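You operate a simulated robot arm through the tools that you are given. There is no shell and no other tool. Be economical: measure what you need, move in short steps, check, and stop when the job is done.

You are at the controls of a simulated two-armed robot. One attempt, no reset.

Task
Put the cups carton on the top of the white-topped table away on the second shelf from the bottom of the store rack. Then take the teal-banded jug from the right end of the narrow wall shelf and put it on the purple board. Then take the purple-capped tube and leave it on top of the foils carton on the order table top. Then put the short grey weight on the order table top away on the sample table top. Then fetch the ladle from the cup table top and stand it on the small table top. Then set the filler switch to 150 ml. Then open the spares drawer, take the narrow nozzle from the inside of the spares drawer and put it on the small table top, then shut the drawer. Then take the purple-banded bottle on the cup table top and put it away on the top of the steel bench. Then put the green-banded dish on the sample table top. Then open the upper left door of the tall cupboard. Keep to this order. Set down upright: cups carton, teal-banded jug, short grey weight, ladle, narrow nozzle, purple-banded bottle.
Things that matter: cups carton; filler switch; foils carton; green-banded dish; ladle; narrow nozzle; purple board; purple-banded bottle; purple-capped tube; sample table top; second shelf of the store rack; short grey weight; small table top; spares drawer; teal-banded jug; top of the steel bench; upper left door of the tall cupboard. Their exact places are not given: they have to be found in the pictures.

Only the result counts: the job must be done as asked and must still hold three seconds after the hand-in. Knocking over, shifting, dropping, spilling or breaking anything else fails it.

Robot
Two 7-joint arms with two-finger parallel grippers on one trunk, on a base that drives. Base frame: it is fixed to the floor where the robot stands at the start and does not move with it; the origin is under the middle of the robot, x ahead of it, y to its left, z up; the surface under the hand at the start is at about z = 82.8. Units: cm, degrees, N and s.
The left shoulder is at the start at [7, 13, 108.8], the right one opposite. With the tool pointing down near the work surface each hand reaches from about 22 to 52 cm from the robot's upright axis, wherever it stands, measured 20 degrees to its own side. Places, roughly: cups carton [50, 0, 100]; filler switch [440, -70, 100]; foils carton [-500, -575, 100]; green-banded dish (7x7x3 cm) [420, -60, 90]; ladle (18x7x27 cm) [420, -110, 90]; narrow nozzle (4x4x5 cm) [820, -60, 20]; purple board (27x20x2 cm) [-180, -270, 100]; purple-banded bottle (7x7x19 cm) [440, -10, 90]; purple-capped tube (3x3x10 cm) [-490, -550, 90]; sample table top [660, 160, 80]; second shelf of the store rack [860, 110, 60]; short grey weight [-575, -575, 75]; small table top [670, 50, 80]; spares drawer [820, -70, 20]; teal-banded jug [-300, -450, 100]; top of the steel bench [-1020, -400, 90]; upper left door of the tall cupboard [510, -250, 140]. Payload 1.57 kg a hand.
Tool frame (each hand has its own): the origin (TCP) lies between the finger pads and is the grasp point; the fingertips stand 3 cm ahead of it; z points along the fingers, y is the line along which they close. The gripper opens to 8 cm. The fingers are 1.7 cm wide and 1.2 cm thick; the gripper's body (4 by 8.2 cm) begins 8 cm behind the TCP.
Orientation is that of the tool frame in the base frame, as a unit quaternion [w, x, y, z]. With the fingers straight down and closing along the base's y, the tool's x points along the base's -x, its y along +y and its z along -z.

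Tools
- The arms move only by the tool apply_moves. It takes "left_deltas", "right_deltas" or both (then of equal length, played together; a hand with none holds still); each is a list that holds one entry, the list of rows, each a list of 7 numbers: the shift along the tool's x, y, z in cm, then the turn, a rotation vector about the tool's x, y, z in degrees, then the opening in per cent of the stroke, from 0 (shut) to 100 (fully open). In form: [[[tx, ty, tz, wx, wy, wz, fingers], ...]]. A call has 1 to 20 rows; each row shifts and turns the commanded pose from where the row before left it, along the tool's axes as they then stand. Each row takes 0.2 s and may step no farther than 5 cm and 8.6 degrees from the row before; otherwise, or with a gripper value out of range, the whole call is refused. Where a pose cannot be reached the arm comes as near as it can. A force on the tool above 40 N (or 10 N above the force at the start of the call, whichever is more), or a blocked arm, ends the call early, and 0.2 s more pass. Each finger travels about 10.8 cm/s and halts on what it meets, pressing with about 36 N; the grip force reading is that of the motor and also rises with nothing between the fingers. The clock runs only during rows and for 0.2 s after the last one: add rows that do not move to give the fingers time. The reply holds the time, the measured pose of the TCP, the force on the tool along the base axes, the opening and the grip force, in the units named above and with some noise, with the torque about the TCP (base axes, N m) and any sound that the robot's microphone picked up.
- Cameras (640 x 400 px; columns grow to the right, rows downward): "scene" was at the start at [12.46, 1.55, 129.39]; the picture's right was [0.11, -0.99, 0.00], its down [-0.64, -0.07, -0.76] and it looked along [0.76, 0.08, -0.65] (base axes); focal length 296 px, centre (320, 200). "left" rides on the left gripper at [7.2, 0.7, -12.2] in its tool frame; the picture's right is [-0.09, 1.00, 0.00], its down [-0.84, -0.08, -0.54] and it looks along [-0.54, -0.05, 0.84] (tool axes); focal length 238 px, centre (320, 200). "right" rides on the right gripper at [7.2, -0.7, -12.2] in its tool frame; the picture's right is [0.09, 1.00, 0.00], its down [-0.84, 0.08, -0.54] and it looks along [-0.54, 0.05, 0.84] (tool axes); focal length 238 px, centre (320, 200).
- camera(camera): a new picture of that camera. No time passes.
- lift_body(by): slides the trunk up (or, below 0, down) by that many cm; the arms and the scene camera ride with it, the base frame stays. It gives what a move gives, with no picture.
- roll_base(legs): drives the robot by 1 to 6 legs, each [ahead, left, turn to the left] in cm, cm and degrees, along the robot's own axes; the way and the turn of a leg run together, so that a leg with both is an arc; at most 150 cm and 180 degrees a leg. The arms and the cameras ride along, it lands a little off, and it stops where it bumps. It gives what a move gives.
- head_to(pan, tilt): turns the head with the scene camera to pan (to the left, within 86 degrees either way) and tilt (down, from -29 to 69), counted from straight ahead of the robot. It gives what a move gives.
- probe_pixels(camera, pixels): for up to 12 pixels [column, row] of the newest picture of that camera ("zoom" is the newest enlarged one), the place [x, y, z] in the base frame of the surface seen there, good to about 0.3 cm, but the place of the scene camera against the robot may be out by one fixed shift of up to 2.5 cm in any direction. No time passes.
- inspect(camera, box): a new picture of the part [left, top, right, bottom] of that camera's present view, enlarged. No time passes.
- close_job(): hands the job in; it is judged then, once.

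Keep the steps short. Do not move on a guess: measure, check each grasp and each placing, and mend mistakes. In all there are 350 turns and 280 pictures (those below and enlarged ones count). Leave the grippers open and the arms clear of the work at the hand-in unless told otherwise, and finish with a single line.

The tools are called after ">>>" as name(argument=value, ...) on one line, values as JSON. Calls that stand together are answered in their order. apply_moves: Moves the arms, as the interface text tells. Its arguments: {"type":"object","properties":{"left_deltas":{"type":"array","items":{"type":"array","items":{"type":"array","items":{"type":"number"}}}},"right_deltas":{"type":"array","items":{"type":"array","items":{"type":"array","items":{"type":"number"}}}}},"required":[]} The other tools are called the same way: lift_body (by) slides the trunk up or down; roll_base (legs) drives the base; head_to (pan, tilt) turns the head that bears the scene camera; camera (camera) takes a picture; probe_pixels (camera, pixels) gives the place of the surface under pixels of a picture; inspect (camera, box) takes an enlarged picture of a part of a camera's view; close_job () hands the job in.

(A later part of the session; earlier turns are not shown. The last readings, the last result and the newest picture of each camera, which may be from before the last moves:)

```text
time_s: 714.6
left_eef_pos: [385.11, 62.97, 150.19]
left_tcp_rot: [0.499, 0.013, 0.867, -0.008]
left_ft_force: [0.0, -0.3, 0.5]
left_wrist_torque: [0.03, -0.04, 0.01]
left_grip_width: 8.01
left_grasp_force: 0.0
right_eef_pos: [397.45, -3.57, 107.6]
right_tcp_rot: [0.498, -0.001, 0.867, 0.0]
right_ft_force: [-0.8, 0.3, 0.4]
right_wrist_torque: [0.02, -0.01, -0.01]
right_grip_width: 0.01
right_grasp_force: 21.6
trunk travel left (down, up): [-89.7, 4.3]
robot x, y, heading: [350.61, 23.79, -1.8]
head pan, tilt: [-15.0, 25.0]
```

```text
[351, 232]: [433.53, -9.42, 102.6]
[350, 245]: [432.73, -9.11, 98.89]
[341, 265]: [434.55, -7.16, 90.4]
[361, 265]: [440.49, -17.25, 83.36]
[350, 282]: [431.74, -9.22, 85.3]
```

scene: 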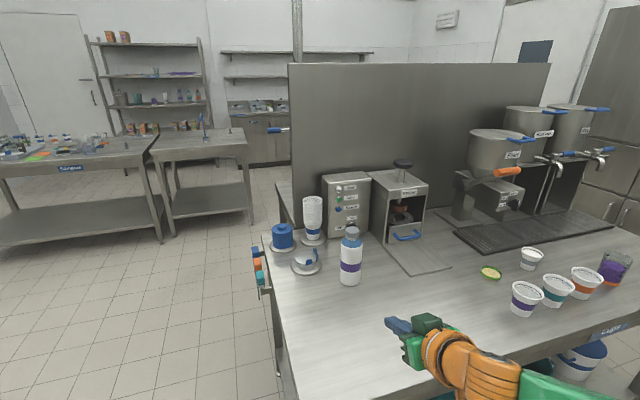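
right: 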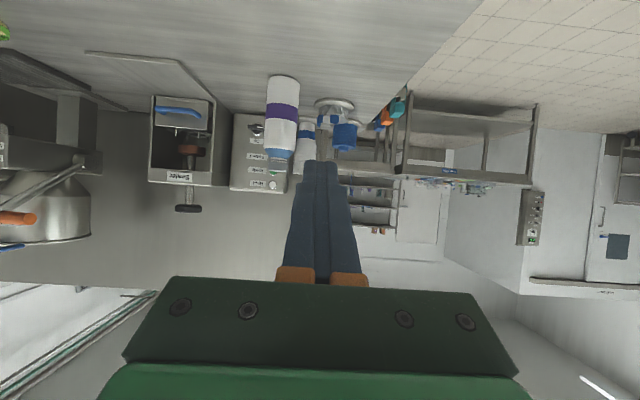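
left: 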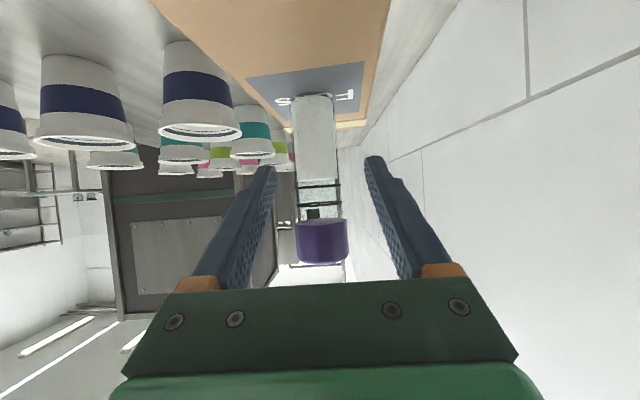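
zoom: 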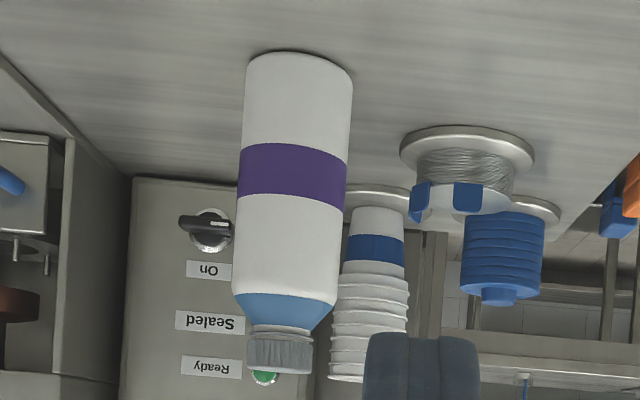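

The bottle's centre is at (435.9,-10.4), its cap at z 101–104. I'll take it by the cap. First I position the hand at the right height and bring the base in.

>>> apply_moves(right_deltas=[[[-2.9, 0, -1.67, 0, 0, 0, 40], [-2.9, 0, -1.67, 0, 0, 0, 75], [-2.9, 0, -1.67, 0, 0, 0, 75], [0, 0, 0, 0, 0, 0, 75]]])

>>> roll_base(legs=[[12, -10, 2], [9, 0, 0]])

>>> lift_body(by=-14.5)

>>> camera(camera="right")

>>> probe_pixels(camera="right", pixels=[[320, 150]])

```text
time_s: 715.6
left_eef_pos: [385.12, 63.15, 150.17]
left_tcp_rot: [0.499, 0.014, 0.867, -0.009]
left_ft_force: [-0.7, 0.3, 0.5]
left_wrist_torque: [-0.02, 0.04, -0.01]
left_grip_width: 8.0
left_grasp_force: 0.2
right_eef_pos: [397.27, -3.37, 117.54]
right_tcp_rot: [0.498, -0.002, 0.867, 0.001]
right_ft_force: [0.4, 0.5, -0.1]
right_wrist_torque: [-0.04, -0.02, 0.0]
right_grip_width: 5.96
right_grasp_force: 0.2
trunk travel left (down, up): [-89.7, 4.3]
robot x, y, heading: [350.62, 23.99, -1.9]
head pan, tilt: [-15.0, 25.0]
```

```text
time_s: 717.7
left_eef_pos: [403.07, 54.32, 150.43]
left_tcp_rot: [0.502, -0.003, 0.865, 0.0]
left_ft_force: [-0.5, -0.1, 0.3]
left_wrist_torque: [0.0, -0.02, 0.01]
left_grip_width: 8.01
left_grasp_force: 0.1
right_eef_pos: [418.09, -11.79, 117.85]
right_tcp_rot: [0.502, -0.018, 0.865, 0.009]
right_ft_force: [-0.7, 0.2, 0.6]
right_wrist_torque: [0.01, -0.02, -0.01]
right_grip_width: 6.0
right_grasp_force: 0.0
trunk travel left (down, up): [-89.7, 4.3]
robot x, y, heading: [371.54, 13.49, -0.1]
head pan, tilt: [-15.0, 25.0]
```

```text
time_s: 719.4
left_eef_pos: [404.06, 54.18, 135.73]
left_tcp_rot: [0.498, -0.002, 0.867, 0.0]
left_ft_force: [-0.3, -0.1, 0.1]
left_wrist_torque: [0.02, 0.0, 0.01]
left_grip_width: 7.99
left_grasp_force: 0.0
right_eef_pos: [418.83, -11.83, 103.01]
right_tcp_rot: [0.497, -0.018, 0.867, 0.01]
right_ft_force: [-0.2, 0.5, 0.1]
right_wrist_torque: [0.05, -0.02, 0.02]
right_grip_width: 6.0
right_grasp_force: 0.1
trunk travel left (down, up): [-75.2, 18.8]
robot x, y, heading: [371.38, 13.72, 0.3]
head pan, tilt: [-15.0, 25.0]
```

```text
110 pictures are left
```

right: 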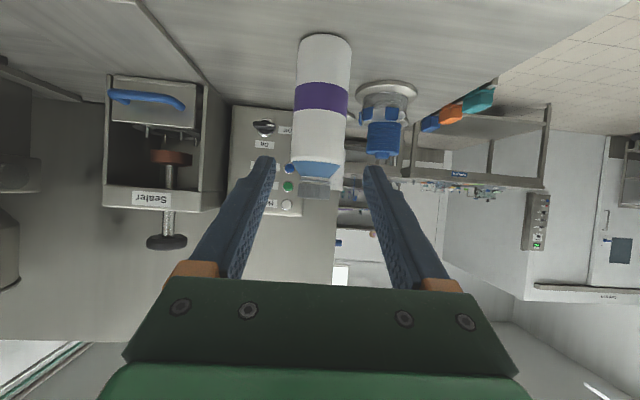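

```text
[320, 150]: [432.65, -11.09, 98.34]
```

>>> probe_pixels(camera="right", pixels=[[314, 182], [302, 183], [327, 183], [314, 192], [296, 140], [342, 140], [314, 172], [340, 168]])

```text
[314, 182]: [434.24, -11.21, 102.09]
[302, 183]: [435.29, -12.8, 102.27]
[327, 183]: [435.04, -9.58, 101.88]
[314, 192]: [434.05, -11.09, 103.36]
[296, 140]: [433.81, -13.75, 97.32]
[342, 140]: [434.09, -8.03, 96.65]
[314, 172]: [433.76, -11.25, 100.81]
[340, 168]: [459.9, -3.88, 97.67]
```

The cap centre is (435.9,-11.1). I reach in.

>>> apply_moves(right_deltas=[[[-2.05, 0.05, 3.65, 0, 0, 0, 75], [-2.05, 0.05, 3.65, 0, 0, 0, 75], [-2.05, 0.05, 3.65, 0, 0, 0, 75], [-2.05, 0.05, 3.65, 0, 0, 0, 75], [0, 0, 0, 0, 0, 0, 75]]])

>>> camera(camera="right")

```text
time_s: 720.6
left_eef_pos: [404.16, 54.24, 135.71]
left_tcp_rot: [0.499, -0.003, 0.867, 0.001]
left_ft_force: [-0.2, -0.7, 0.0]
left_wrist_torque: [0.01, 0.0, 0.01]
left_grip_width: 8.0
left_grasp_force: 0.0
right_eef_pos: [435.7, -11.1, 102.83]
right_tcp_rot: [0.499, -0.019, 0.866, 0.01]
right_ft_force: [-0.8, -0.1, 0.1]
right_wrist_torque: [-0.02, 0.02, 0.01]
right_grip_width: 6.0
right_grasp_force: 0.1
trunk travel left (down, up): [-75.2, 18.8]
robot x, y, heading: [371.34, 13.37, 0.1]
head pan, tilt: [-15.0, 25.0]
```

```text
109 pictures are left
```

right: 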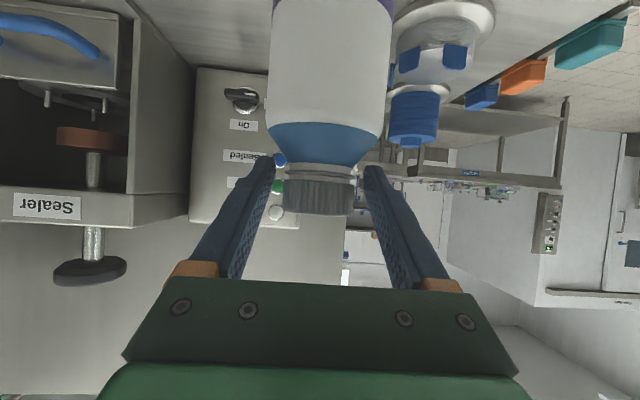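

Cap between the fingers. I close and lift with the trunk.

>>> apply_moves(right_deltas=[[[0, 0, 0, 0, 0, 0, 55], [0, 0, 0, 0, 0, 0, 40], [0, 0, 0, 0, 0, 0, 20], [0, 0, 0, 0, 0, 0, 20], [0, 0, 0, 0, 0, 0, 10]]])

>>> lift_body(by=3)

>>> camera(camera="right")

>>> camera(camera="scene")

```text
time_s: 721.8
left_eef_pos: [404.23, 54.29, 135.6]
left_tcp_rot: [0.498, -0.003, 0.867, 0.0]
left_ft_force: [0.2, 0.5, -0.2]
left_wrist_torque: [0.0, -0.05, -0.01]
left_grip_width: 8.0
left_grasp_force: 0.1
right_eef_pos: [435.73, -10.99, 102.91]
right_tcp_rot: [0.498, -0.018, 0.867, 0.009]
right_ft_force: [0.6, 0.1, 0.8]
right_wrist_torque: [0.0, -0.02, 0.0]
right_grip_width: 4.04
right_grasp_force: 35.8
trunk travel left (down, up): [-75.2, 18.8]
robot x, y, heading: [371.12, 13.6, 0.1]
head pan, tilt: [-15.0, 25.0]
```

```text
time_s: 722.5
left_eef_pos: [404.35, 54.17, 138.74]
left_tcp_rot: [0.499, -0.002, 0.867, 0.001]
left_ft_force: [0.0, 1.5, 0.5]
left_wrist_torque: [0.01, -0.02, 0.02]
left_grip_width: 7.99
left_grasp_force: 0.1
right_eef_pos: [435.81, -11.19, 105.63]
right_tcp_rot: [0.497, -0.018, 0.868, 0.01]
right_ft_force: [0.4, 0.2, -5.4]
right_wrist_torque: [0.0, 0.01, 0.02]
right_grip_width: 4.02
right_grasp_force: 36.2
trunk travel left (down, up): [-78.2, 15.8]
robot x, y, heading: [371.52, 13.74, 0.2]
head pan, tilt: [-15.0, 25.0]
```

```text
108 pictures are left
```

right: 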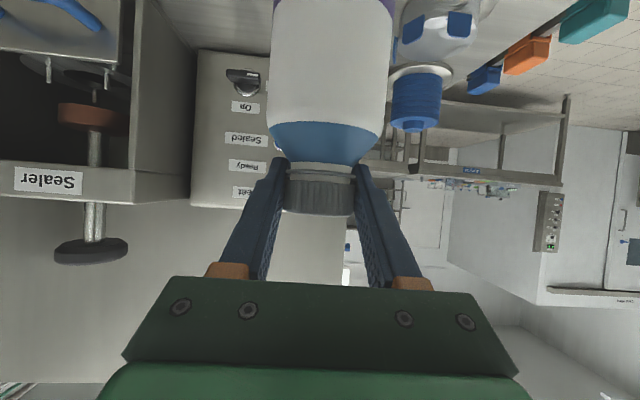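

```text
107 pictures are left
```

scene: 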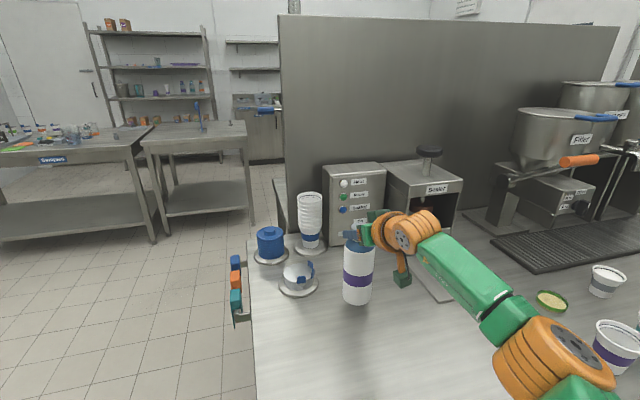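

The bottle hangs straight (about 0.5 kg); its bottom is 18 cm below the TCP. I raise it fully, back out, shorten the arm and travel via the lane and the south corridor.

>>> lift_body(by=15)

>>> roll_base(legs=[[-23, 0, 0]])

>>> apply_moves(right_deltas=[[[2.33, 0, -4.04, 0, 0, 0, 10], [2.33, 0, -4.04, 0, 0, 0, 10], [2.33, 0, -4.04, 0, 0, 0, 10], [1.2, 0, -2.08, 0, 0, 0, 10], [0, 0, 0, 0, 0, 0, 10]]])

>>> roll_base(legs=[[0, -68, 0], [0, -68, 0], [0, -68, 0]])

>>> camera(camera="right")

```text
time_s: 724.3
left_eef_pos: [404.48, 54.19, 153.61]
left_tcp_rot: [0.497, -0.003, 0.867, 0.002]
left_ft_force: [0.6, 0.6, -0.6]
left_wrist_torque: [0.03, -0.01, 0.01]
left_grip_width: 8.02
left_grasp_force: 0.0
right_eef_pos: [435.9, -11.25, 120.63]
right_tcp_rot: [0.496, -0.018, 0.868, 0.011]
right_ft_force: [0.2, -0.2, -5.4]
right_wrist_torque: [0.0, 0.03, 0.02]
right_grip_width: 4.05
right_grasp_force: 36.3
trunk travel left (down, up): [-93.2, 0.8]
robot x, y, heading: [371.47, 13.99, 0.1]
head pan, tilt: [-15.0, 25.0]
```

```text
time_s: 726.0
left_eef_pos: [382.33, 54.02, 153.52]
left_tcp_rot: [0.496, -0.002, 0.868, 0.001]
left_ft_force: [0.6, -0.3, 0.4]
left_wrist_torque: [0.01, 0.03, -0.03]
left_grip_width: 8.0
left_grasp_force: 0.0
right_eef_pos: [413.41, -11.37, 120.39]
right_tcp_rot: [0.495, -0.017, 0.868, 0.01]
right_ft_force: [0.2, 0.3, -5.6]
right_wrist_torque: [-0.01, -0.01, 0.01]
right_grip_width: 4.06
right_grasp_force: 35.8
trunk travel left (down, up): [-93.2, 0.8]
robot x, y, heading: [348.14, 13.2, 0.0]
head pan, tilt: [-15.0, 25.0]
```

```text
time_s: 727.2
left_eef_pos: [381.69, 53.94, 153.71]
left_tcp_rot: [0.498, 0.0, 0.867, -0.001]
left_ft_force: [0.5, -0.4, -0.5]
left_wrist_torque: [0.0, 0.0, 0.01]
left_grip_width: 8.01
left_grasp_force: 0.0
right_eef_pos: [396.58, -11.98, 120.96]
right_tcp_rot: [0.497, -0.016, 0.867, 0.009]
right_ft_force: [-0.5, -0.1, -5.2]
right_wrist_torque: [0.03, 0.0, -0.02]
right_grip_width: 4.03
right_grasp_force: 35.6
trunk travel left (down, up): [-93.2, 0.8]
robot x, y, heading: [348.29, 13.26, -0.1]
head pan, tilt: [-15.0, 25.0]
```

```text
time_s: 737.8
left_eef_pos: [384.37, -151.77, 153.71]
left_tcp_rot: [0.498, -0.009, 0.867, 0.004]
left_ft_force: [0.3, 0.3, -0.7]
left_wrist_torque: [-0.02, -0.02, 0.0]
left_grip_width: 8.01
left_grasp_force: 0.1
right_eef_pos: [400.37, -217.49, 120.83]
right_tcp_rot: [0.497, -0.024, 0.867, 0.013]
right_ft_force: [-0.1, 0.0, -6.2]
right_wrist_torque: [0.01, 0.0, 0.0]
right_grip_width: 3.95
right_grasp_force: 35.5
trunk travel left (down, up): [-93.2, 0.8]
robot x, y, heading: [351.4, -192.69, 0.8]
head pan, tilt: [-15.0, 25.0]
```

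```text
106 pictures are left
```

right: 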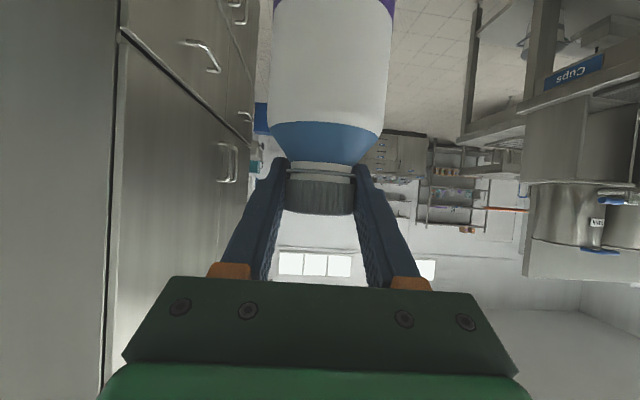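

The bottle is still firmly held. I turn round and drive west along the corridor.

>>> roll_base(legs=[[0, 3, 0], [0, 0, 179.2], [145, 0, 0], [145, 0, 0]])

>>> roll_base(legs=[[145, 0, 0], [145, 0, 0], [44, 0, 0]])

>>> camera(camera="right")

```text
time_s: 759.6
left_eef_pos: [23.36, -217.51, 153.68]
left_tcp_rot: [-0.01, 0.866, -0.016, -0.499]
left_ft_force: [0.3, -0.3, 0.7]
left_wrist_torque: [0.03, 0.01, 0.0]
left_grip_width: 7.99
left_grasp_force: 0.1
right_eef_pos: [10.81, -150.98, 120.95]
right_tcp_rot: [0.0, 0.867, 0.0, -0.498]
right_ft_force: [0.4, -0.2, -4.9]
right_wrist_torque: [0.01, -0.01, 0.04]
right_grip_width: 3.93
right_grasp_force: 36.1
trunk travel left (down, up): [-93.2, 0.8]
robot x, y, heading: [57.83, -178.18, 178.0]
head pan, tilt: [-15.0, 25.0]
```

```text
time_s: 776.0
left_eef_pos: [-311.32, -205.55, 153.69]
left_tcp_rot: [-0.006, 0.866, -0.01, -0.5]
left_ft_force: [0.1, 0.3, -0.8]
left_wrist_torque: [-0.02, 0.03, -0.02]
left_grip_width: 7.98
left_grasp_force: 0.0
right_eef_pos: [-324.58, -139.23, 121.0]
right_tcp_rot: [0.003, 0.867, 0.005, -0.498]
right_ft_force: [0.7, -0.3, -5.4]
right_wrist_torque: [-0.01, -0.01, 0.01]
right_grip_width: 3.91
right_grasp_force: 36.0
trunk travel left (down, up): [-93.2, 0.8]
robot x, y, heading: [-277.51, -166.31, 178.5]
head pan, tilt: [-15.0, 25.0]
```

```text
105 pictures are left
```

right: 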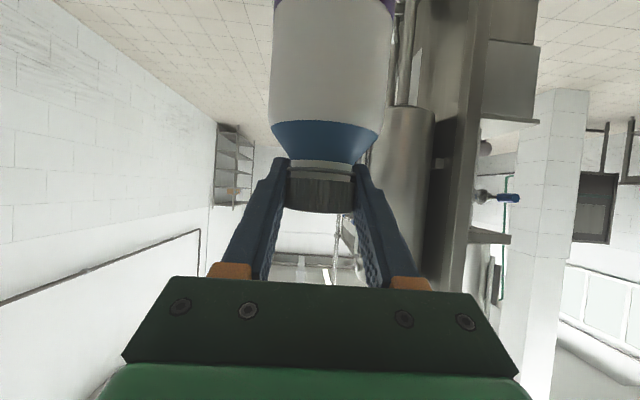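

I look ahead past the mixer to choose the way to the steel bench.

>>> head_to(pan=22, tilt=12)

>>> camera(camera="scene")

>>> inspect(camera="scene", box=[180, 90, 420, 240])

```text
time_s: 777.0
left_eef_pos: [-311.76, -205.64, 153.57]
left_tcp_rot: [-0.006, 0.867, -0.01, -0.497]
left_ft_force: [0.1, -0.4, -0.2]
left_wrist_torque: [-0.03, 0.03, 0.01]
left_grip_width: 8.01
left_grasp_force: 0.0
right_eef_pos: [-324.95, -139.22, 120.85]
right_tcp_rot: [0.002, 0.868, 0.004, -0.496]
right_ft_force: [-0.2, 0.5, -5.5]
right_wrist_torque: [-0.01, 0.0, 0.02]
right_grip_width: 3.89
right_grasp_force: 36.1
trunk travel left (down, up): [-93.2, 0.8]
robot x, y, heading: [-277.4, -165.71, 178.6]
head pan, tilt: [22.0, 12.0]
```

```text
104 pictures are left
```

scene: 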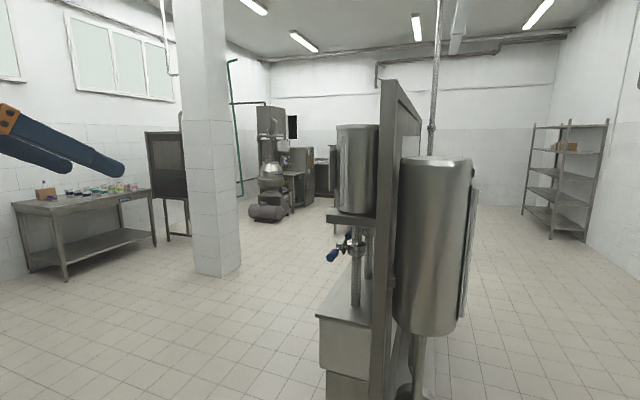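

```text
2.67 times, centred on (300, 165) of scene
```

zoom: 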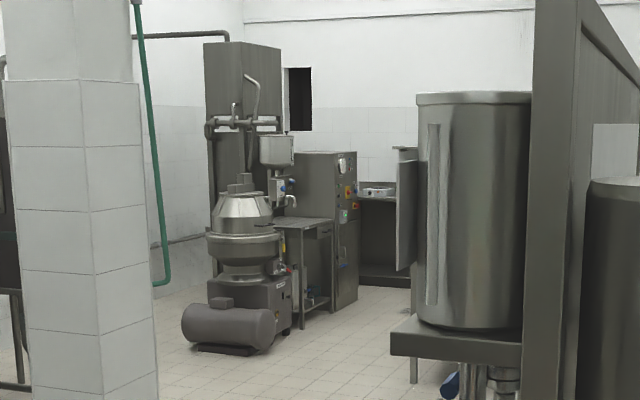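

I go around the mixer's south side and then west at y≈-305.

>>> roll_base(legs=[[5, 70, 1.4], [100, 70, 0], [140, 0, 0], [120, 0, 0]])

>>> head_to(pan=12, tilt=12)

>>> camera(camera="scene")

```text
time_s: 798.7
left_eef_pos: [-670.92, -352.49, 153.62]
left_tcp_rot: [0.008, 0.867, 0.014, -0.498]
left_ft_force: [0.1, -0.2, -0.2]
left_wrist_torque: [0.02, -0.02, 0.03]
left_grip_width: 7.98
left_grasp_force: 0.2
right_eef_pos: [-688.07, -287.13, 120.8]
right_tcp_rot: [0.018, 0.867, 0.03, -0.497]
right_ft_force: [0.5, -0.3, -5.2]
right_wrist_torque: [-0.02, -0.04, 0.01]
right_grip_width: 3.88
right_grasp_force: 36.2
trunk travel left (down, up): [-93.2, 0.8]
robot x, y, heading: [-638.82, -311.08, -178.0]
head pan, tilt: [22.0, 12.0]
```

```text
time_s: 799.4
left_eef_pos: [-670.98, -352.5, 153.73]
left_tcp_rot: [0.008, 0.867, 0.014, -0.498]
left_ft_force: [-1.2, 1.1, -0.1]
left_wrist_torque: [-0.02, -0.01, 0.0]
left_grip_width: 8.01
left_grasp_force: 0.0
right_eef_pos: [-688.01, -287.11, 120.83]
right_tcp_rot: [0.017, 0.867, 0.03, -0.497]
right_ft_force: [0.1, -0.4, -5.6]
right_wrist_torque: [-0.01, 0.01, 0.05]
right_grip_width: 3.89
right_grasp_force: 35.9
trunk travel left (down, up): [-93.2, 0.8]
robot x, y, heading: [-639.32, -310.99, -178.1]
head pan, tilt: [12.0, 12.0]
```

```text
102 pictures are left
```

scene: 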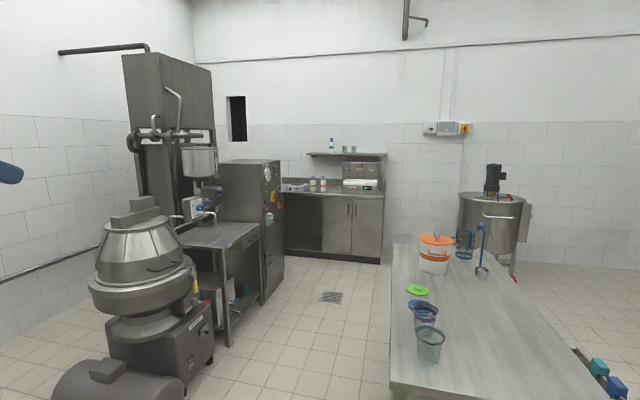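

>>> probe_pixels(camera="scene", pixels=[[392, 385], [395, 250], [265, 302], [228, 345], [380, 262], [290, 250], [330, 197], [300, 187], [355, 185], [345, 155], [210, 365], [325, 195]])

>>> inspect(camera="scene", box=[270, 130, 400, 270])

```text
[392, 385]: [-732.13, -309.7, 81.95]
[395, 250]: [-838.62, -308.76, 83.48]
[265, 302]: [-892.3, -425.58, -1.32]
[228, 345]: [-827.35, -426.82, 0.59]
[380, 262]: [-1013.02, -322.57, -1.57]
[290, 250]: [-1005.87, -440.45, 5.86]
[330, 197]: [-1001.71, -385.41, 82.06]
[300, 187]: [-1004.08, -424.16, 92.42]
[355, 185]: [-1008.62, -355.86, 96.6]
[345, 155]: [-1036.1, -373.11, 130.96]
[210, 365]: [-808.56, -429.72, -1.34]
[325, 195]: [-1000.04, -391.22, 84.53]
```

```text
2.86 times, centred on (335, 200) of scene
```

zoom: 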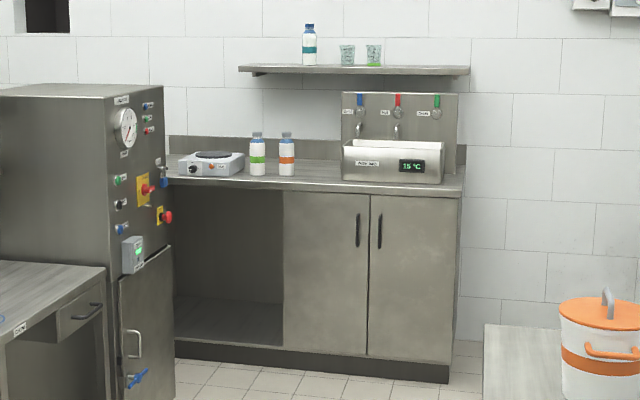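

The steel bench front is at x≈-1000, y -440…-320, with bottles on it already. I pass between the table (y -309) and the machines (y<-425) at y≈-367.

>>> roll_base(legs=[[0, 57, -1.9], [140, 0, 0], [130, 0, 0]])

>>> head_to(pan=-5, tilt=25)

>>> camera(camera="scene")

```text
time_s: 815.4
left_eef_pos: [-941.04, -409.69, 153.7]
left_tcp_rot: [0.001, 0.867, 0.003, -0.498]
left_ft_force: [0.2, -0.6, 0.0]
left_wrist_torque: [0.02, 0.01, -0.01]
left_grip_width: 8.0
left_grasp_force: 0.0
right_eef_pos: [-956.39, -343.78, 120.84]
right_tcp_rot: [0.011, 0.867, 0.019, -0.498]
right_ft_force: [0.2, 0.1, -4.6]
right_wrist_torque: [-0.02, -0.04, -0.03]
right_grip_width: 3.88
right_grasp_force: 35.5
trunk travel left (down, up): [-93.2, 0.8]
robot x, y, heading: [-908.11, -369.27, -179.6]
head pan, tilt: [12.0, 12.0]
```

```text
time_s: 816.2
left_eef_pos: [-941.21, -409.69, 153.62]
left_tcp_rot: [0.001, 0.867, 0.003, -0.498]
left_ft_force: [-0.3, 0.2, -0.4]
left_wrist_torque: [0.01, -0.03, 0.02]
left_grip_width: 8.01
left_grasp_force: 0.0
right_eef_pos: [-956.48, -343.78, 120.81]
right_tcp_rot: [0.01, 0.867, 0.018, -0.498]
right_ft_force: [0.7, -0.5, -5.1]
right_wrist_torque: [-0.03, -0.01, 0.02]
right_grip_width: 3.91
right_grasp_force: 36.5
trunk travel left (down, up): [-93.2, 0.8]
robot x, y, heading: [-908.17, -369.07, -179.6]
head pan, tilt: [-5.0, 25.0]
```

```text
100 pictures are left
```

scene: 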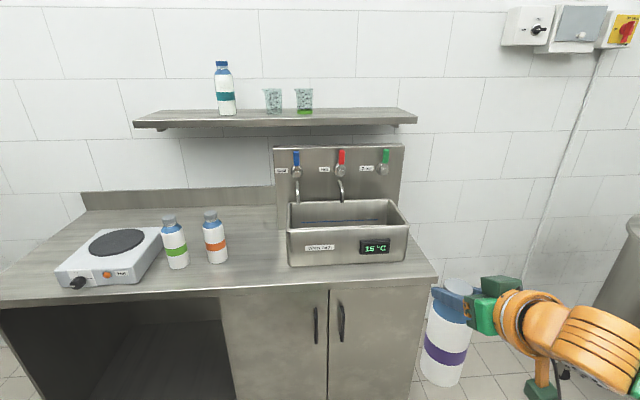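

Free space lies between the orange bottle and the water bath, at about (255,262). I probe it.

>>> probe_pixels(camera="scene", pixels=[[252, 262], [252, 240], [227, 258], [288, 262], [216, 262], [250, 285], [250, 215], [300, 262], [255, 225], [228, 240], [200, 120], [300, 115]])

```text
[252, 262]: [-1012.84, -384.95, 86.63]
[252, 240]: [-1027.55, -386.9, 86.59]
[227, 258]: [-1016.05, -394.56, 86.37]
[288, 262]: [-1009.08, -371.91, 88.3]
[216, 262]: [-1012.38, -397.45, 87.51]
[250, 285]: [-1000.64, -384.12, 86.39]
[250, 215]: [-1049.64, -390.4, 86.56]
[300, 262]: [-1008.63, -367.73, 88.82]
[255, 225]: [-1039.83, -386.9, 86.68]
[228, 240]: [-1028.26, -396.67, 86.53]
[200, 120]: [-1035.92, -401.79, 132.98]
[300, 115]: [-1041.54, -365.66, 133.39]
```

I check what stands to the left before moving in.

>>> head_to(pan=60, tilt=20)

>>> camera(camera="scene")

>>> probe_pixels(camera="scene", pixels=[[400, 200], [300, 150], [500, 150], [560, 200], [200, 150], [420, 100], [100, 200], [450, 300]])

```text
time_s: 817.6
left_eef_pos: [-941.28, -409.65, 153.52]
left_tcp_rot: [0.001, 0.866, 0.003, -0.499]
left_ft_force: [0.0, -0.4, -0.2]
left_wrist_torque: [-0.02, -0.01, 0.0]
left_grip_width: 7.98
left_grasp_force: 0.1
right_eef_pos: [-956.56, -343.7, 120.81]
right_tcp_rot: [0.011, 0.868, 0.019, -0.497]
right_ft_force: [1.0, -0.6, -5.8]
right_wrist_torque: [0.0, -0.04, 0.0]
right_grip_width: 3.92
right_grasp_force: 36.0
trunk travel left (down, up): [-93.2, 0.8]
robot x, y, heading: [-907.99, -369.34, -179.7]
head pan, tilt: [60.0, 20.0]
```

```text
99 pictures are left
```

scene: 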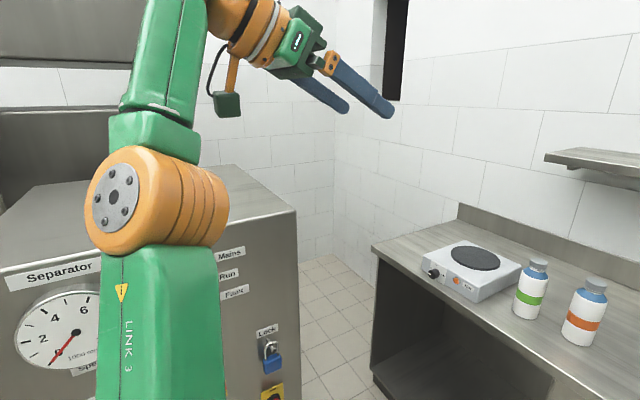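

```text
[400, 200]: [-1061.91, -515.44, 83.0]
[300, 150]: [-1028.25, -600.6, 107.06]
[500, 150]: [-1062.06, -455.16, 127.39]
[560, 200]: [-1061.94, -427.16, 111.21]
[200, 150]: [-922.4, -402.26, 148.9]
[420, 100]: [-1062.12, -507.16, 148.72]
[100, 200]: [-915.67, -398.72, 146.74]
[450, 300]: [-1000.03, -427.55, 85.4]
```

The left elbow (z 147) is above the separator cabinet, and there is open floor beyond it. I shift left 29 cm, bring the right hand 10 cm inward, then go ahead.

>>> roll_base(legs=[[0, 29, -0.4]])

>>> apply_moves(right_deltas=[[[0, 3.4, 0, 0, 0, 0, 10], [0, 3.4, 0, 0, 0, 0, 10], [0, 3.4, 0, 0, 0, 0, 10], [0, 0, 0, 0, 0, 0, 10]]])

>>> roll_base(legs=[[40, 0, 0]])

>>> head_to(pan=-5, tilt=35)

>>> camera(camera="scene")

```text
time_s: 819.6
left_eef_pos: [-941.35, -438.51, 153.79]
left_tcp_rot: [0.002, 0.867, 0.0, -0.498]
left_ft_force: [-0.5, 1.0, 0.1]
left_wrist_torque: [0.0, -0.01, -0.01]
left_grip_width: 7.99
left_grasp_force: 0.0
right_eef_pos: [-956.19, -372.46, 120.75]
right_tcp_rot: [0.01, 0.868, 0.015, -0.497]
right_ft_force: [0.9, 0.6, -5.7]
right_wrist_torque: [-0.02, 0.01, 0.03]
right_grip_width: 3.9
right_grasp_force: 35.9
trunk travel left (down, up): [-93.2, 0.8]
robot x, y, heading: [-908.12, -398.45, 179.9]
head pan, tilt: [60.0, 20.0]
```

```text
time_s: 820.6
left_eef_pos: [-941.3, -438.91, 153.66]
left_tcp_rot: [-0.001, 0.867, 0.0, -0.499]
left_ft_force: [-0.1, -0.8, -0.2]
left_wrist_torque: [0.0, -0.01, 0.0]
left_grip_width: 8.0
left_grasp_force: 0.0
right_eef_pos: [-955.82, -383.0, 120.81]
right_tcp_rot: [0.009, 0.867, 0.016, -0.497]
right_ft_force: [0.0, -0.6, -5.1]
right_wrist_torque: [0.02, -0.01, -0.03]
right_grip_width: 3.9
right_grasp_force: 36.1
trunk travel left (down, up): [-93.2, 0.8]
robot x, y, heading: [-907.94, -398.39, 180.0]
head pan, tilt: [60.0, 20.0]
```

```text
time_s: 823.1
left_eef_pos: [-980.9, -439.02, 153.75]
left_tcp_rot: [0.0, 0.867, 0.001, -0.499]
left_ft_force: [-0.2, -0.2, 0.5]
left_wrist_torque: [-0.01, 0.01, -0.01]
left_grip_width: 8.04
left_grasp_force: 0.1
right_eef_pos: [-995.54, -383.09, 120.83]
right_tcp_rot: [0.01, 0.867, 0.017, -0.498]
right_ft_force: [0.9, -0.8, -5.4]
right_wrist_torque: [0.0, -0.05, -0.03]
right_grip_width: 3.86
right_grasp_force: 35.7
trunk travel left (down, up): [-93.2, 0.8]
robot x, y, heading: [-948.25, -398.98, -179.8]
head pan, tilt: [60.0, 20.0]
```

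```text
time_s: 824.5
left_eef_pos: [-981.16, -439.0, 153.66]
left_tcp_rot: [0.0, 0.867, 0.001, -0.499]
left_ft_force: [-0.4, 0.3, 0.3]
left_wrist_torque: [-0.02, 0.0, 0.0]
left_grip_width: 7.99
left_grasp_force: 0.0
right_eef_pos: [-995.67, -383.17, 120.86]
right_tcp_rot: [0.01, 0.867, 0.018, -0.497]
right_ft_force: [0.2, -0.1, -4.8]
right_wrist_torque: [0.01, 0.02, -0.03]
right_grip_width: 3.88
right_grasp_force: 36.2
trunk travel left (down, up): [-93.2, 0.8]
robot x, y, heading: [-947.99, -398.49, -179.7]
head pan, tilt: [-5.0, 35.0]
```

```text
98 pictures are left
```

scene: 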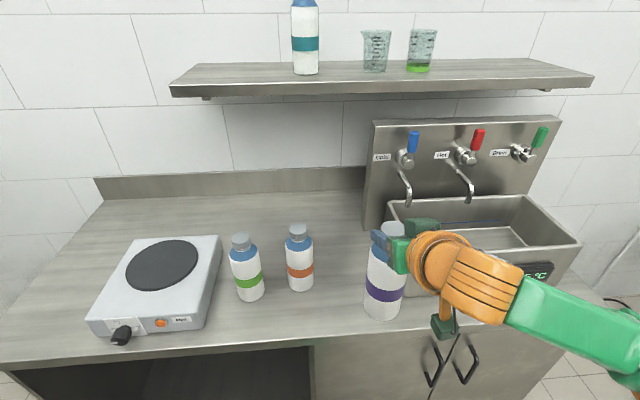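

>>> roll_base(legs=[[16.5, 0, 0]])

>>> lift_body(by=-12)

>>> camera(camera="scene")

>>> camera(camera="right")

```text
time_s: 825.9
left_eef_pos: [-997.07, -439.19, 153.81]
left_tcp_rot: [0.001, 0.866, 0.002, -0.499]
left_ft_force: [-0.1, 0.6, 0.5]
left_wrist_torque: [0.03, 0.0, 0.0]
left_grip_width: 8.02
left_grasp_force: 0.0
right_eef_pos: [-1011.94, -383.26, 121.05]
right_tcp_rot: [0.011, 0.867, 0.018, -0.498]
right_ft_force: [0.6, 0.4, -5.7]
right_wrist_torque: [-0.06, -0.02, 0.0]
right_grip_width: 3.89
right_grasp_force: 36.4
trunk travel left (down, up): [-93.2, 0.8]
robot x, y, heading: [-964.45, -398.68, -179.8]
head pan, tilt: [-5.0, 35.0]
```

```text
time_s: 827.4
left_eef_pos: [-997.69, -439.1, 141.76]
left_tcp_rot: [0.0, 0.867, 0.002, -0.498]
left_ft_force: [-0.3, -0.7, -0.4]
left_wrist_torque: [0.0, -0.03, 0.02]
left_grip_width: 8.01
left_grasp_force: 0.0
right_eef_pos: [-1012.34, -383.32, 108.77]
right_tcp_rot: [0.01, 0.867, 0.018, -0.497]
right_ft_force: [-0.5, -0.1, -7.2]
right_wrist_torque: [0.0, 0.0, -0.01]
right_grip_width: 3.9
right_grasp_force: 35.7
trunk travel left (down, up): [-81.2, 12.8]
robot x, y, heading: [-964.58, -398.29, -179.6]
head pan, tilt: [-5.0, 35.0]
```

```text
97 pictures are left
```

scene: 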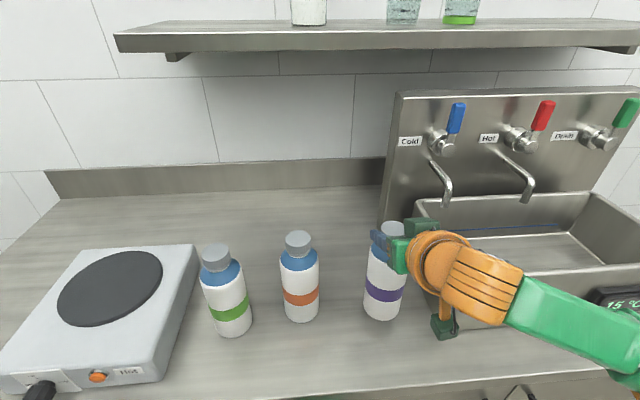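

```text
96 pictures are left
```

right: 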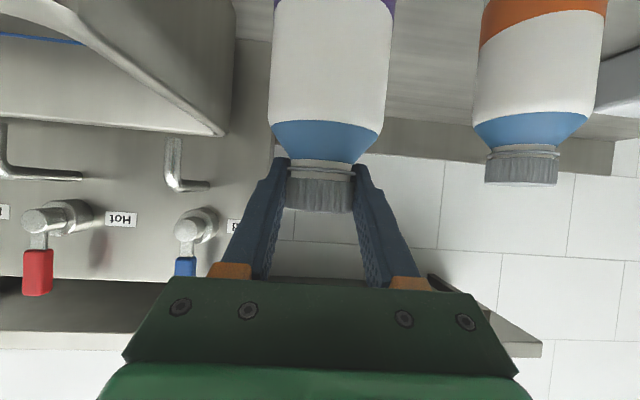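

>>> lift_body(by=-2.2)

>>> lift_body(by=-0.4)

>>> lift_body(by=-0.3)

```text
time_s: 828.1
left_eef_pos: [-997.59, -439.14, 139.41]
left_tcp_rot: [0.001, 0.867, 0.002, -0.499]
left_ft_force: [0.4, 0.1, -0.1]
left_wrist_torque: [0.01, -0.03, 0.01]
left_grip_width: 8.01
left_grasp_force: 0.0
right_eef_pos: [-1012.35, -383.29, 106.67]
right_tcp_rot: [0.011, 0.867, 0.019, -0.497]
right_ft_force: [-0.3, -0.1, -5.7]
right_wrist_torque: [-0.02, 0.02, 0.02]
right_grip_width: 3.93
right_grasp_force: 35.4
trunk travel left (down, up): [-79.0, 15.0]
robot x, y, heading: [-964.83, -398.61, -179.8]
head pan, tilt: [-5.0, 35.0]
```

```text
time_s: 828.6
left_eef_pos: [-997.62, -439.11, 139.12]
left_tcp_rot: [0.001, 0.867, 0.003, -0.499]
left_ft_force: [0.3, 0.3, 1.1]
left_wrist_torque: [-0.02, -0.05, 0.0]
left_grip_width: 7.96
left_grasp_force: 0.0
right_eef_pos: [-1012.4, -383.32, 106.21]
right_tcp_rot: [0.01, 0.868, 0.018, -0.497]
right_ft_force: [0.5, 0.6, -4.7]
right_wrist_torque: [0.0, 0.01, -0.02]
right_grip_width: 3.89
right_grasp_force: 35.8
trunk travel left (down, up): [-78.6, 15.4]
robot x, y, heading: [-964.86, -398.57, -179.9]
head pan, tilt: [-5.0, 35.0]
```

```text
time_s: 829.1
left_eef_pos: [-997.48, -439.15, 138.79]
left_tcp_rot: [0.001, 0.866, 0.003, -0.5]
left_ft_force: [-0.4, -0.1, 0.5]
left_wrist_torque: [-0.01, -0.02, 0.01]
left_grip_width: 8.0
left_grasp_force: 0.0
right_eef_pos: [-1012.2, -383.26, 105.99]
right_tcp_rot: [0.011, 0.867, 0.019, -0.498]
right_ft_force: [0.3, 0.6, 4.3]
right_wrist_torque: [0.08, 0.19, -0.01]
right_grip_width: 3.91
right_grasp_force: 35.1
trunk travel left (down, up): [-78.3, 15.7]
robot x, y, heading: [-964.87, -398.69, -180.1]
head pan, tilt: [-5.0, 35.0]
```

Set down (force reversed to +4 N). I open, check, and back away.

>>> apply_moves(right_deltas=[[[0, 0, 0, 0, 0, 0, 52], [0, 0, 0, 0, 0, 0, 60], [0, 0, 0, 0, 0, 0, 75], [0, 0, 0, 0, 0, 0, 85], [0, 0, 0, 0, 0, 0, 85]]])

>>> roll_base(legs=[[-35, 0, 0]])

>>> camera(camera="scene")

```text
time_s: 830.3
left_eef_pos: [-997.5, -439.21, 138.8]
left_tcp_rot: [0.001, 0.867, 0.003, -0.498]
left_ft_force: [0.6, 0.1, 0.8]
left_wrist_torque: [-0.01, 0.0, 0.02]
left_grip_width: 8.03
left_grasp_force: 0.1
right_eef_pos: [-1012.33, -383.3, 105.86]
right_tcp_rot: [0.009, 0.867, 0.018, -0.497]
right_ft_force: [-0.1, 0.1, -0.2]
right_wrist_torque: [-0.01, 0.03, 0.02]
right_grip_width: 6.83
right_grasp_force: 0.1
trunk travel left (down, up): [-78.3, 15.7]
robot x, y, heading: [-964.68, -398.44, -179.7]
head pan, tilt: [-5.0, 35.0]
```

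```text
time_s: 832.4
left_eef_pos: [-969.24, -438.75, 138.0]
left_tcp_rot: [0.0, 0.873, -0.002, -0.487]
left_ft_force: [-0.5, 0.4, 0.5]
left_wrist_torque: [0.01, -0.01, -0.03]
left_grip_width: 7.99
left_grasp_force: 0.1
right_eef_pos: [-982.84, -382.8, 105.01]
right_tcp_rot: [0.007, 0.872, 0.013, -0.49]
right_ft_force: [0.1, 0.3, 0.1]
right_wrist_torque: [-0.01, 0.01, -0.01]
right_grip_width: 6.83
right_grasp_force: 0.0
trunk travel left (down, up): [-78.3, 15.7]
robot x, y, heading: [-933.78, -398.49, 179.9]
head pan, tilt: [-5.0, 35.0]
stopped in leg 1: the robot was blocked; the commanded pose is now the measured one
```

```text
95 pictures are left
```

scene: 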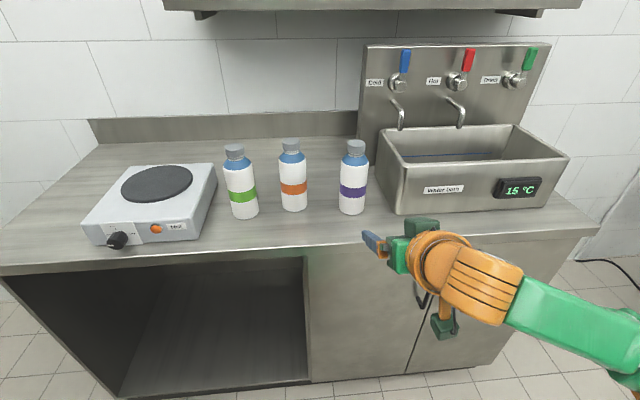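

The bottle stands in line with the others. The base was stopped while backing — the lowered left elbow met the separator cabinet's side. I go forward a little, raise the trunk and shift right before leaving.

>>> roll_base(legs=[[6, 0, 0]])

>>> lift_body(by=15)

>>> roll_base(legs=[[0, -29, 0]])

>>> head_to(pan=70, tilt=20)

>>> camera(camera="scene")

```text
time_s: 833.4
left_eef_pos: [-971.69, -438.75, 138.91]
left_tcp_rot: [0.0, 0.866, -0.001, -0.501]
left_ft_force: [0.0, 1.1, -0.1]
left_wrist_torque: [-0.01, 0.03, 0.01]
left_grip_width: 8.01
left_grasp_force: 0.0
right_eef_pos: [-986.28, -382.86, 106.31]
right_tcp_rot: [0.008, 0.866, 0.016, -0.5]
right_ft_force: [0.7, 0.3, -0.3]
right_wrist_torque: [-0.01, 0.0, 0.0]
right_grip_width: 6.81
right_grasp_force: 0.0
trunk travel left (down, up): [-78.3, 15.7]
robot x, y, heading: [-939.16, -398.57, 179.7]
head pan, tilt: [-5.0, 35.0]
```

```text
time_s: 835.1
left_eef_pos: [-972.56, -438.91, 153.8]
left_tcp_rot: [0.001, 0.868, 0.0, -0.497]
left_ft_force: [-0.2, -1.1, 0.0]
left_wrist_torque: [0.0, 0.0, -0.01]
left_grip_width: 7.98
left_grasp_force: 0.1
right_eef_pos: [-987.04, -382.82, 120.98]
right_tcp_rot: [0.008, 0.867, 0.016, -0.498]
right_ft_force: [-0.5, -1.5, -0.1]
right_wrist_torque: [0.0, -0.01, 0.0]
right_grip_width: 6.8
right_grasp_force: 0.0
trunk travel left (down, up): [-93.3, 0.7]
robot x, y, heading: [-939.66, -398.58, 179.8]
head pan, tilt: [-5.0, 35.0]
```

```text
time_s: 837.1
left_eef_pos: [-972.42, -410.69, 153.53]
left_tcp_rot: [-0.001, 0.868, 0.002, -0.497]
left_ft_force: [0.1, -0.1, -0.2]
left_wrist_torque: [0.01, 0.01, -0.01]
left_grip_width: 8.0
left_grasp_force: 0.1
right_eef_pos: [-987.05, -354.54, 120.92]
right_tcp_rot: [0.008, 0.867, 0.018, -0.497]
right_ft_force: [-0.6, 0.1, -0.8]
right_wrist_torque: [0.0, -0.02, -0.03]
right_grip_width: 6.8
right_grasp_force: 0.1
trunk travel left (down, up): [-93.3, 0.7]
robot x, y, heading: [-939.38, -369.81, -179.7]
head pan, tilt: [-5.0, 35.0]
```

```text
time_s: 838.6
left_eef_pos: [-972.34, -410.27, 153.74]
left_tcp_rot: [0.0, 0.868, 0.001, -0.497]
left_ft_force: [-0.5, -0.1, -0.8]
left_wrist_torque: [0.01, 0.0, 0.01]
left_grip_width: 8.01
left_grasp_force: 0.1
right_eef_pos: [-986.97, -354.24, 120.98]
right_tcp_rot: [0.009, 0.867, 0.016, -0.498]
right_ft_force: [-0.5, 0.4, -0.1]
right_wrist_torque: [-0.01, -0.04, 0.03]
right_grip_width: 6.79
right_grasp_force: 0.0
trunk travel left (down, up): [-93.3, 0.7]
robot x, y, heading: [-939.43, -369.52, -180.1]
head pan, tilt: [70.0, 20.0]
```

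```text
94 pictures are left
```

scene: 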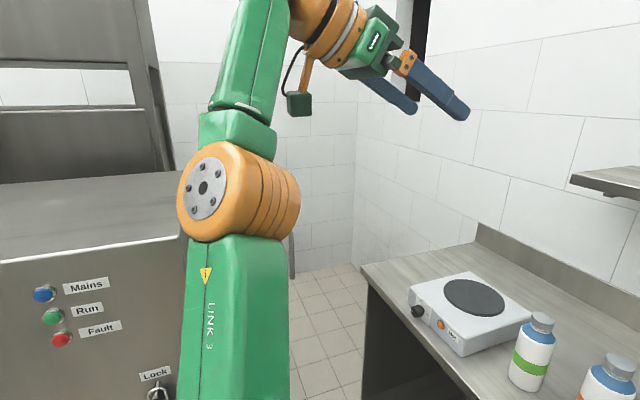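

All clear. I back out, turn round and return east for the green-banded dish.

>>> roll_base(legs=[[-135, 0, 0], [-135, 0, 0], [0, -57, 0], [0, 0, -180]])

>>> roll_base(legs=[[140, 0, 0], [140, 0, 0]])

```text
time_s: 862.1
left_eef_pos: [-631.51, -274.78, 153.68]
left_tcp_rot: [0.497, 0.012, 0.868, -0.006]
left_ft_force: [0.5, 0.1, 0.5]
left_wrist_torque: [0.0, 0.0, 0.0]
left_grip_width: 8.0
left_grasp_force: 0.1
right_eef_pos: [-618.63, -330.95, 120.96]
right_tcp_rot: [0.497, -0.003, 0.868, 0.001]
right_ft_force: [0.2, 0.1, 1.1]
right_wrist_torque: [-0.01, 0.01, -0.02]
right_grip_width: 6.78
right_grasp_force: 0.0
trunk travel left (down, up): [-93.3, 0.7]
robot x, y, heading: [-665.18, -314.14, -1.6]
head pan, tilt: [70.0, 20.0]
```

```text
time_s: 875.6
left_eef_pos: [-353.46, -281.24, 153.93]
left_tcp_rot: [0.498, 0.007, 0.867, -0.004]
left_ft_force: [0.4, 0.0, -0.4]
left_wrist_torque: [-0.05, 0.0, 0.03]
left_grip_width: 7.99
left_grasp_force: 0.1
right_eef_pos: [-340.06, -337.4, 121.04]
right_tcp_rot: [0.497, -0.008, 0.868, 0.004]
right_ft_force: [0.5, -1.1, 1.4]
right_wrist_torque: [0.01, 0.02, 0.01]
right_grip_width: 6.81
right_grasp_force: 0.1
trunk travel left (down, up): [-93.3, 0.7]
robot x, y, heading: [-387.01, -320.87, -1.3]
head pan, tilt: [70.0, 20.0]
```

I thread the gap between the mixer and the wall corner with care, then continue east along the corridor.

>>> roll_base(legs=[[0, 57, 1.3], [47, 27, 0], [55, 50, 0]])

>>> roll_base(legs=[[145, 0, 0], [145, 0, 0], [145, 0, 0], [145, 0, 0]])

```text
time_s: 885.2
left_eef_pos: [-250.29, -147.55, 153.85]
left_tcp_rot: [0.498, 0.004, 0.867, -0.002]
left_ft_force: [0.0, 0.2, 0.3]
left_wrist_torque: [0.03, 0.04, 0.03]
left_grip_width: 7.99
left_grasp_force: 0.1
right_eef_pos: [-236.34, -203.59, 121.11]
right_tcp_rot: [0.497, -0.013, 0.867, 0.007]
right_ft_force: [-0.7, 0.6, -0.1]
right_wrist_torque: [0.0, -0.01, 0.01]
right_grip_width: 6.8
right_grasp_force: 0.1
trunk travel left (down, up): [-93.3, 0.7]
robot x, y, heading: [-283.51, -188.09, -0.6]
head pan, tilt: [70.0, 20.0]
```

```text
time_s: 912.8
left_eef_pos: [327.58, -145.4, 153.83]
left_tcp_rot: [0.498, -0.007, 0.867, 0.004]
left_ft_force: [0.3, -1.1, -0.5]
left_wrist_torque: [0.01, -0.03, -0.01]
left_grip_width: 8.01
left_grasp_force: 0.1
right_eef_pos: [342.91, -201.02, 120.92]
right_tcp_rot: [0.498, -0.023, 0.867, 0.013]
right_ft_force: [0.2, -0.1, 0.1]
right_wrist_torque: [0.0, 0.02, 0.01]
right_grip_width: 6.81
right_grasp_force: 0.1
trunk travel left (down, up): [-93.3, 0.7]
robot x, y, heading: [294.91, -186.13, 1.1]
head pan, tilt: [70.0, 20.0]
```

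I enter the lane again and stop in front of the dish.

>>> roll_base(legs=[[53, 0, -1.1], [0, 73, 0], [0, 73, 0]])

>>> apply_moves(right_deltas=[[[0, 0, 0, 0, 7.5, 0, 100], [0, 0, 0, 0, 7.5, 0, 100], [0, 0, 0, 0, 7.5, 0, 100], [0, 0, 0, 0, 7.5, 0, 100], [0, 0, 0, 0, 0, 0, 100]]])

>>> camera(camera="right")

```text
time_s: 923.0
left_eef_pos: [381.51, -0.02, 153.8]
left_tcp_rot: [0.497, -0.002, 0.868, 0.002]
left_ft_force: [0.1, -0.1, 0.3]
left_wrist_torque: [0.01, 0.0, 0.04]
left_grip_width: 7.98
left_grasp_force: 0.1
right_eef_pos: [396.33, -55.93, 120.93]
right_tcp_rot: [0.498, -0.017, 0.867, 0.011]
right_ft_force: [-0.3, 0.0, 0.3]
right_wrist_torque: [0.05, 0.01, -0.02]
right_grip_width: 6.78
right_grasp_force: 0.1
trunk travel left (down, up): [-93.3, 0.7]
robot x, y, heading: [348.41, -40.47, 0.2]
head pan, tilt: [70.0, 20.0]
```

```text
time_s: 924.2
left_eef_pos: [381.56, 0.06, 153.63]
left_tcp_rot: [0.496, -0.002, 0.868, 0.002]
left_ft_force: [1.4, -0.4, -0.8]
left_wrist_torque: [0.0, 0.01, -0.01]
left_grip_width: 7.99
left_grasp_force: 0.0
right_eef_pos: [396.31, -55.68, 120.95]
right_tcp_rot: [0.256, -0.02, 0.967, 0.006]
right_ft_force: [-0.6, 0.1, 0.5]
right_wrist_torque: [-0.01, 0.03, -0.02]
right_grip_width: 7.99
right_grasp_force: 0.0
trunk travel left (down, up): [-93.3, 0.7]
robot x, y, heading: [348.72, -40.67, 0.1]
head pan, tilt: [70.0, 20.0]
```

```text
93 pictures are left
```

right: 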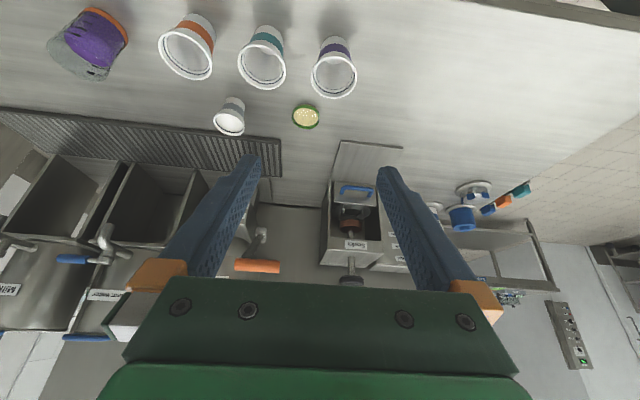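

>>> probe_pixels(camera="right", pixels=[[306, 117], [293, 118], [319, 118], [306, 105], [306, 129], [334, 80], [262, 70], [228, 120], [330, 130], [280, 120]])

>>> inspect(camera="right", box=[200, 30, 370, 150])

```text
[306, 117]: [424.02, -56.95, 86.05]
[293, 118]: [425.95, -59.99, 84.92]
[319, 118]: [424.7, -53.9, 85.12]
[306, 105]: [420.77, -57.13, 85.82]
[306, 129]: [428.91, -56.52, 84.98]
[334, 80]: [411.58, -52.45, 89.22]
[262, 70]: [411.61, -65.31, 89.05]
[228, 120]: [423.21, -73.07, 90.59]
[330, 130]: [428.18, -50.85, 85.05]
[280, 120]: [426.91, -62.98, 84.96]
```

```text
3.33 times, centred on (285, 90) of right
```

zoom: 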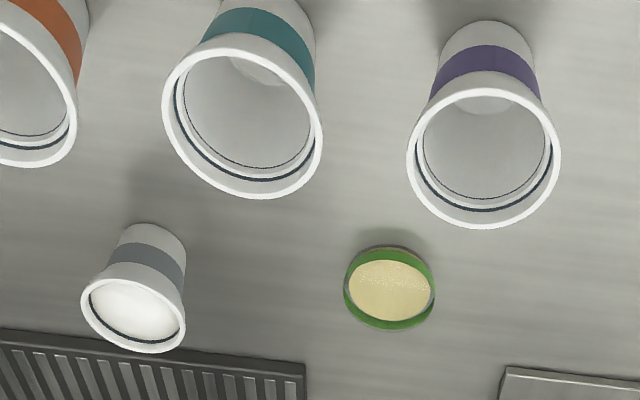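

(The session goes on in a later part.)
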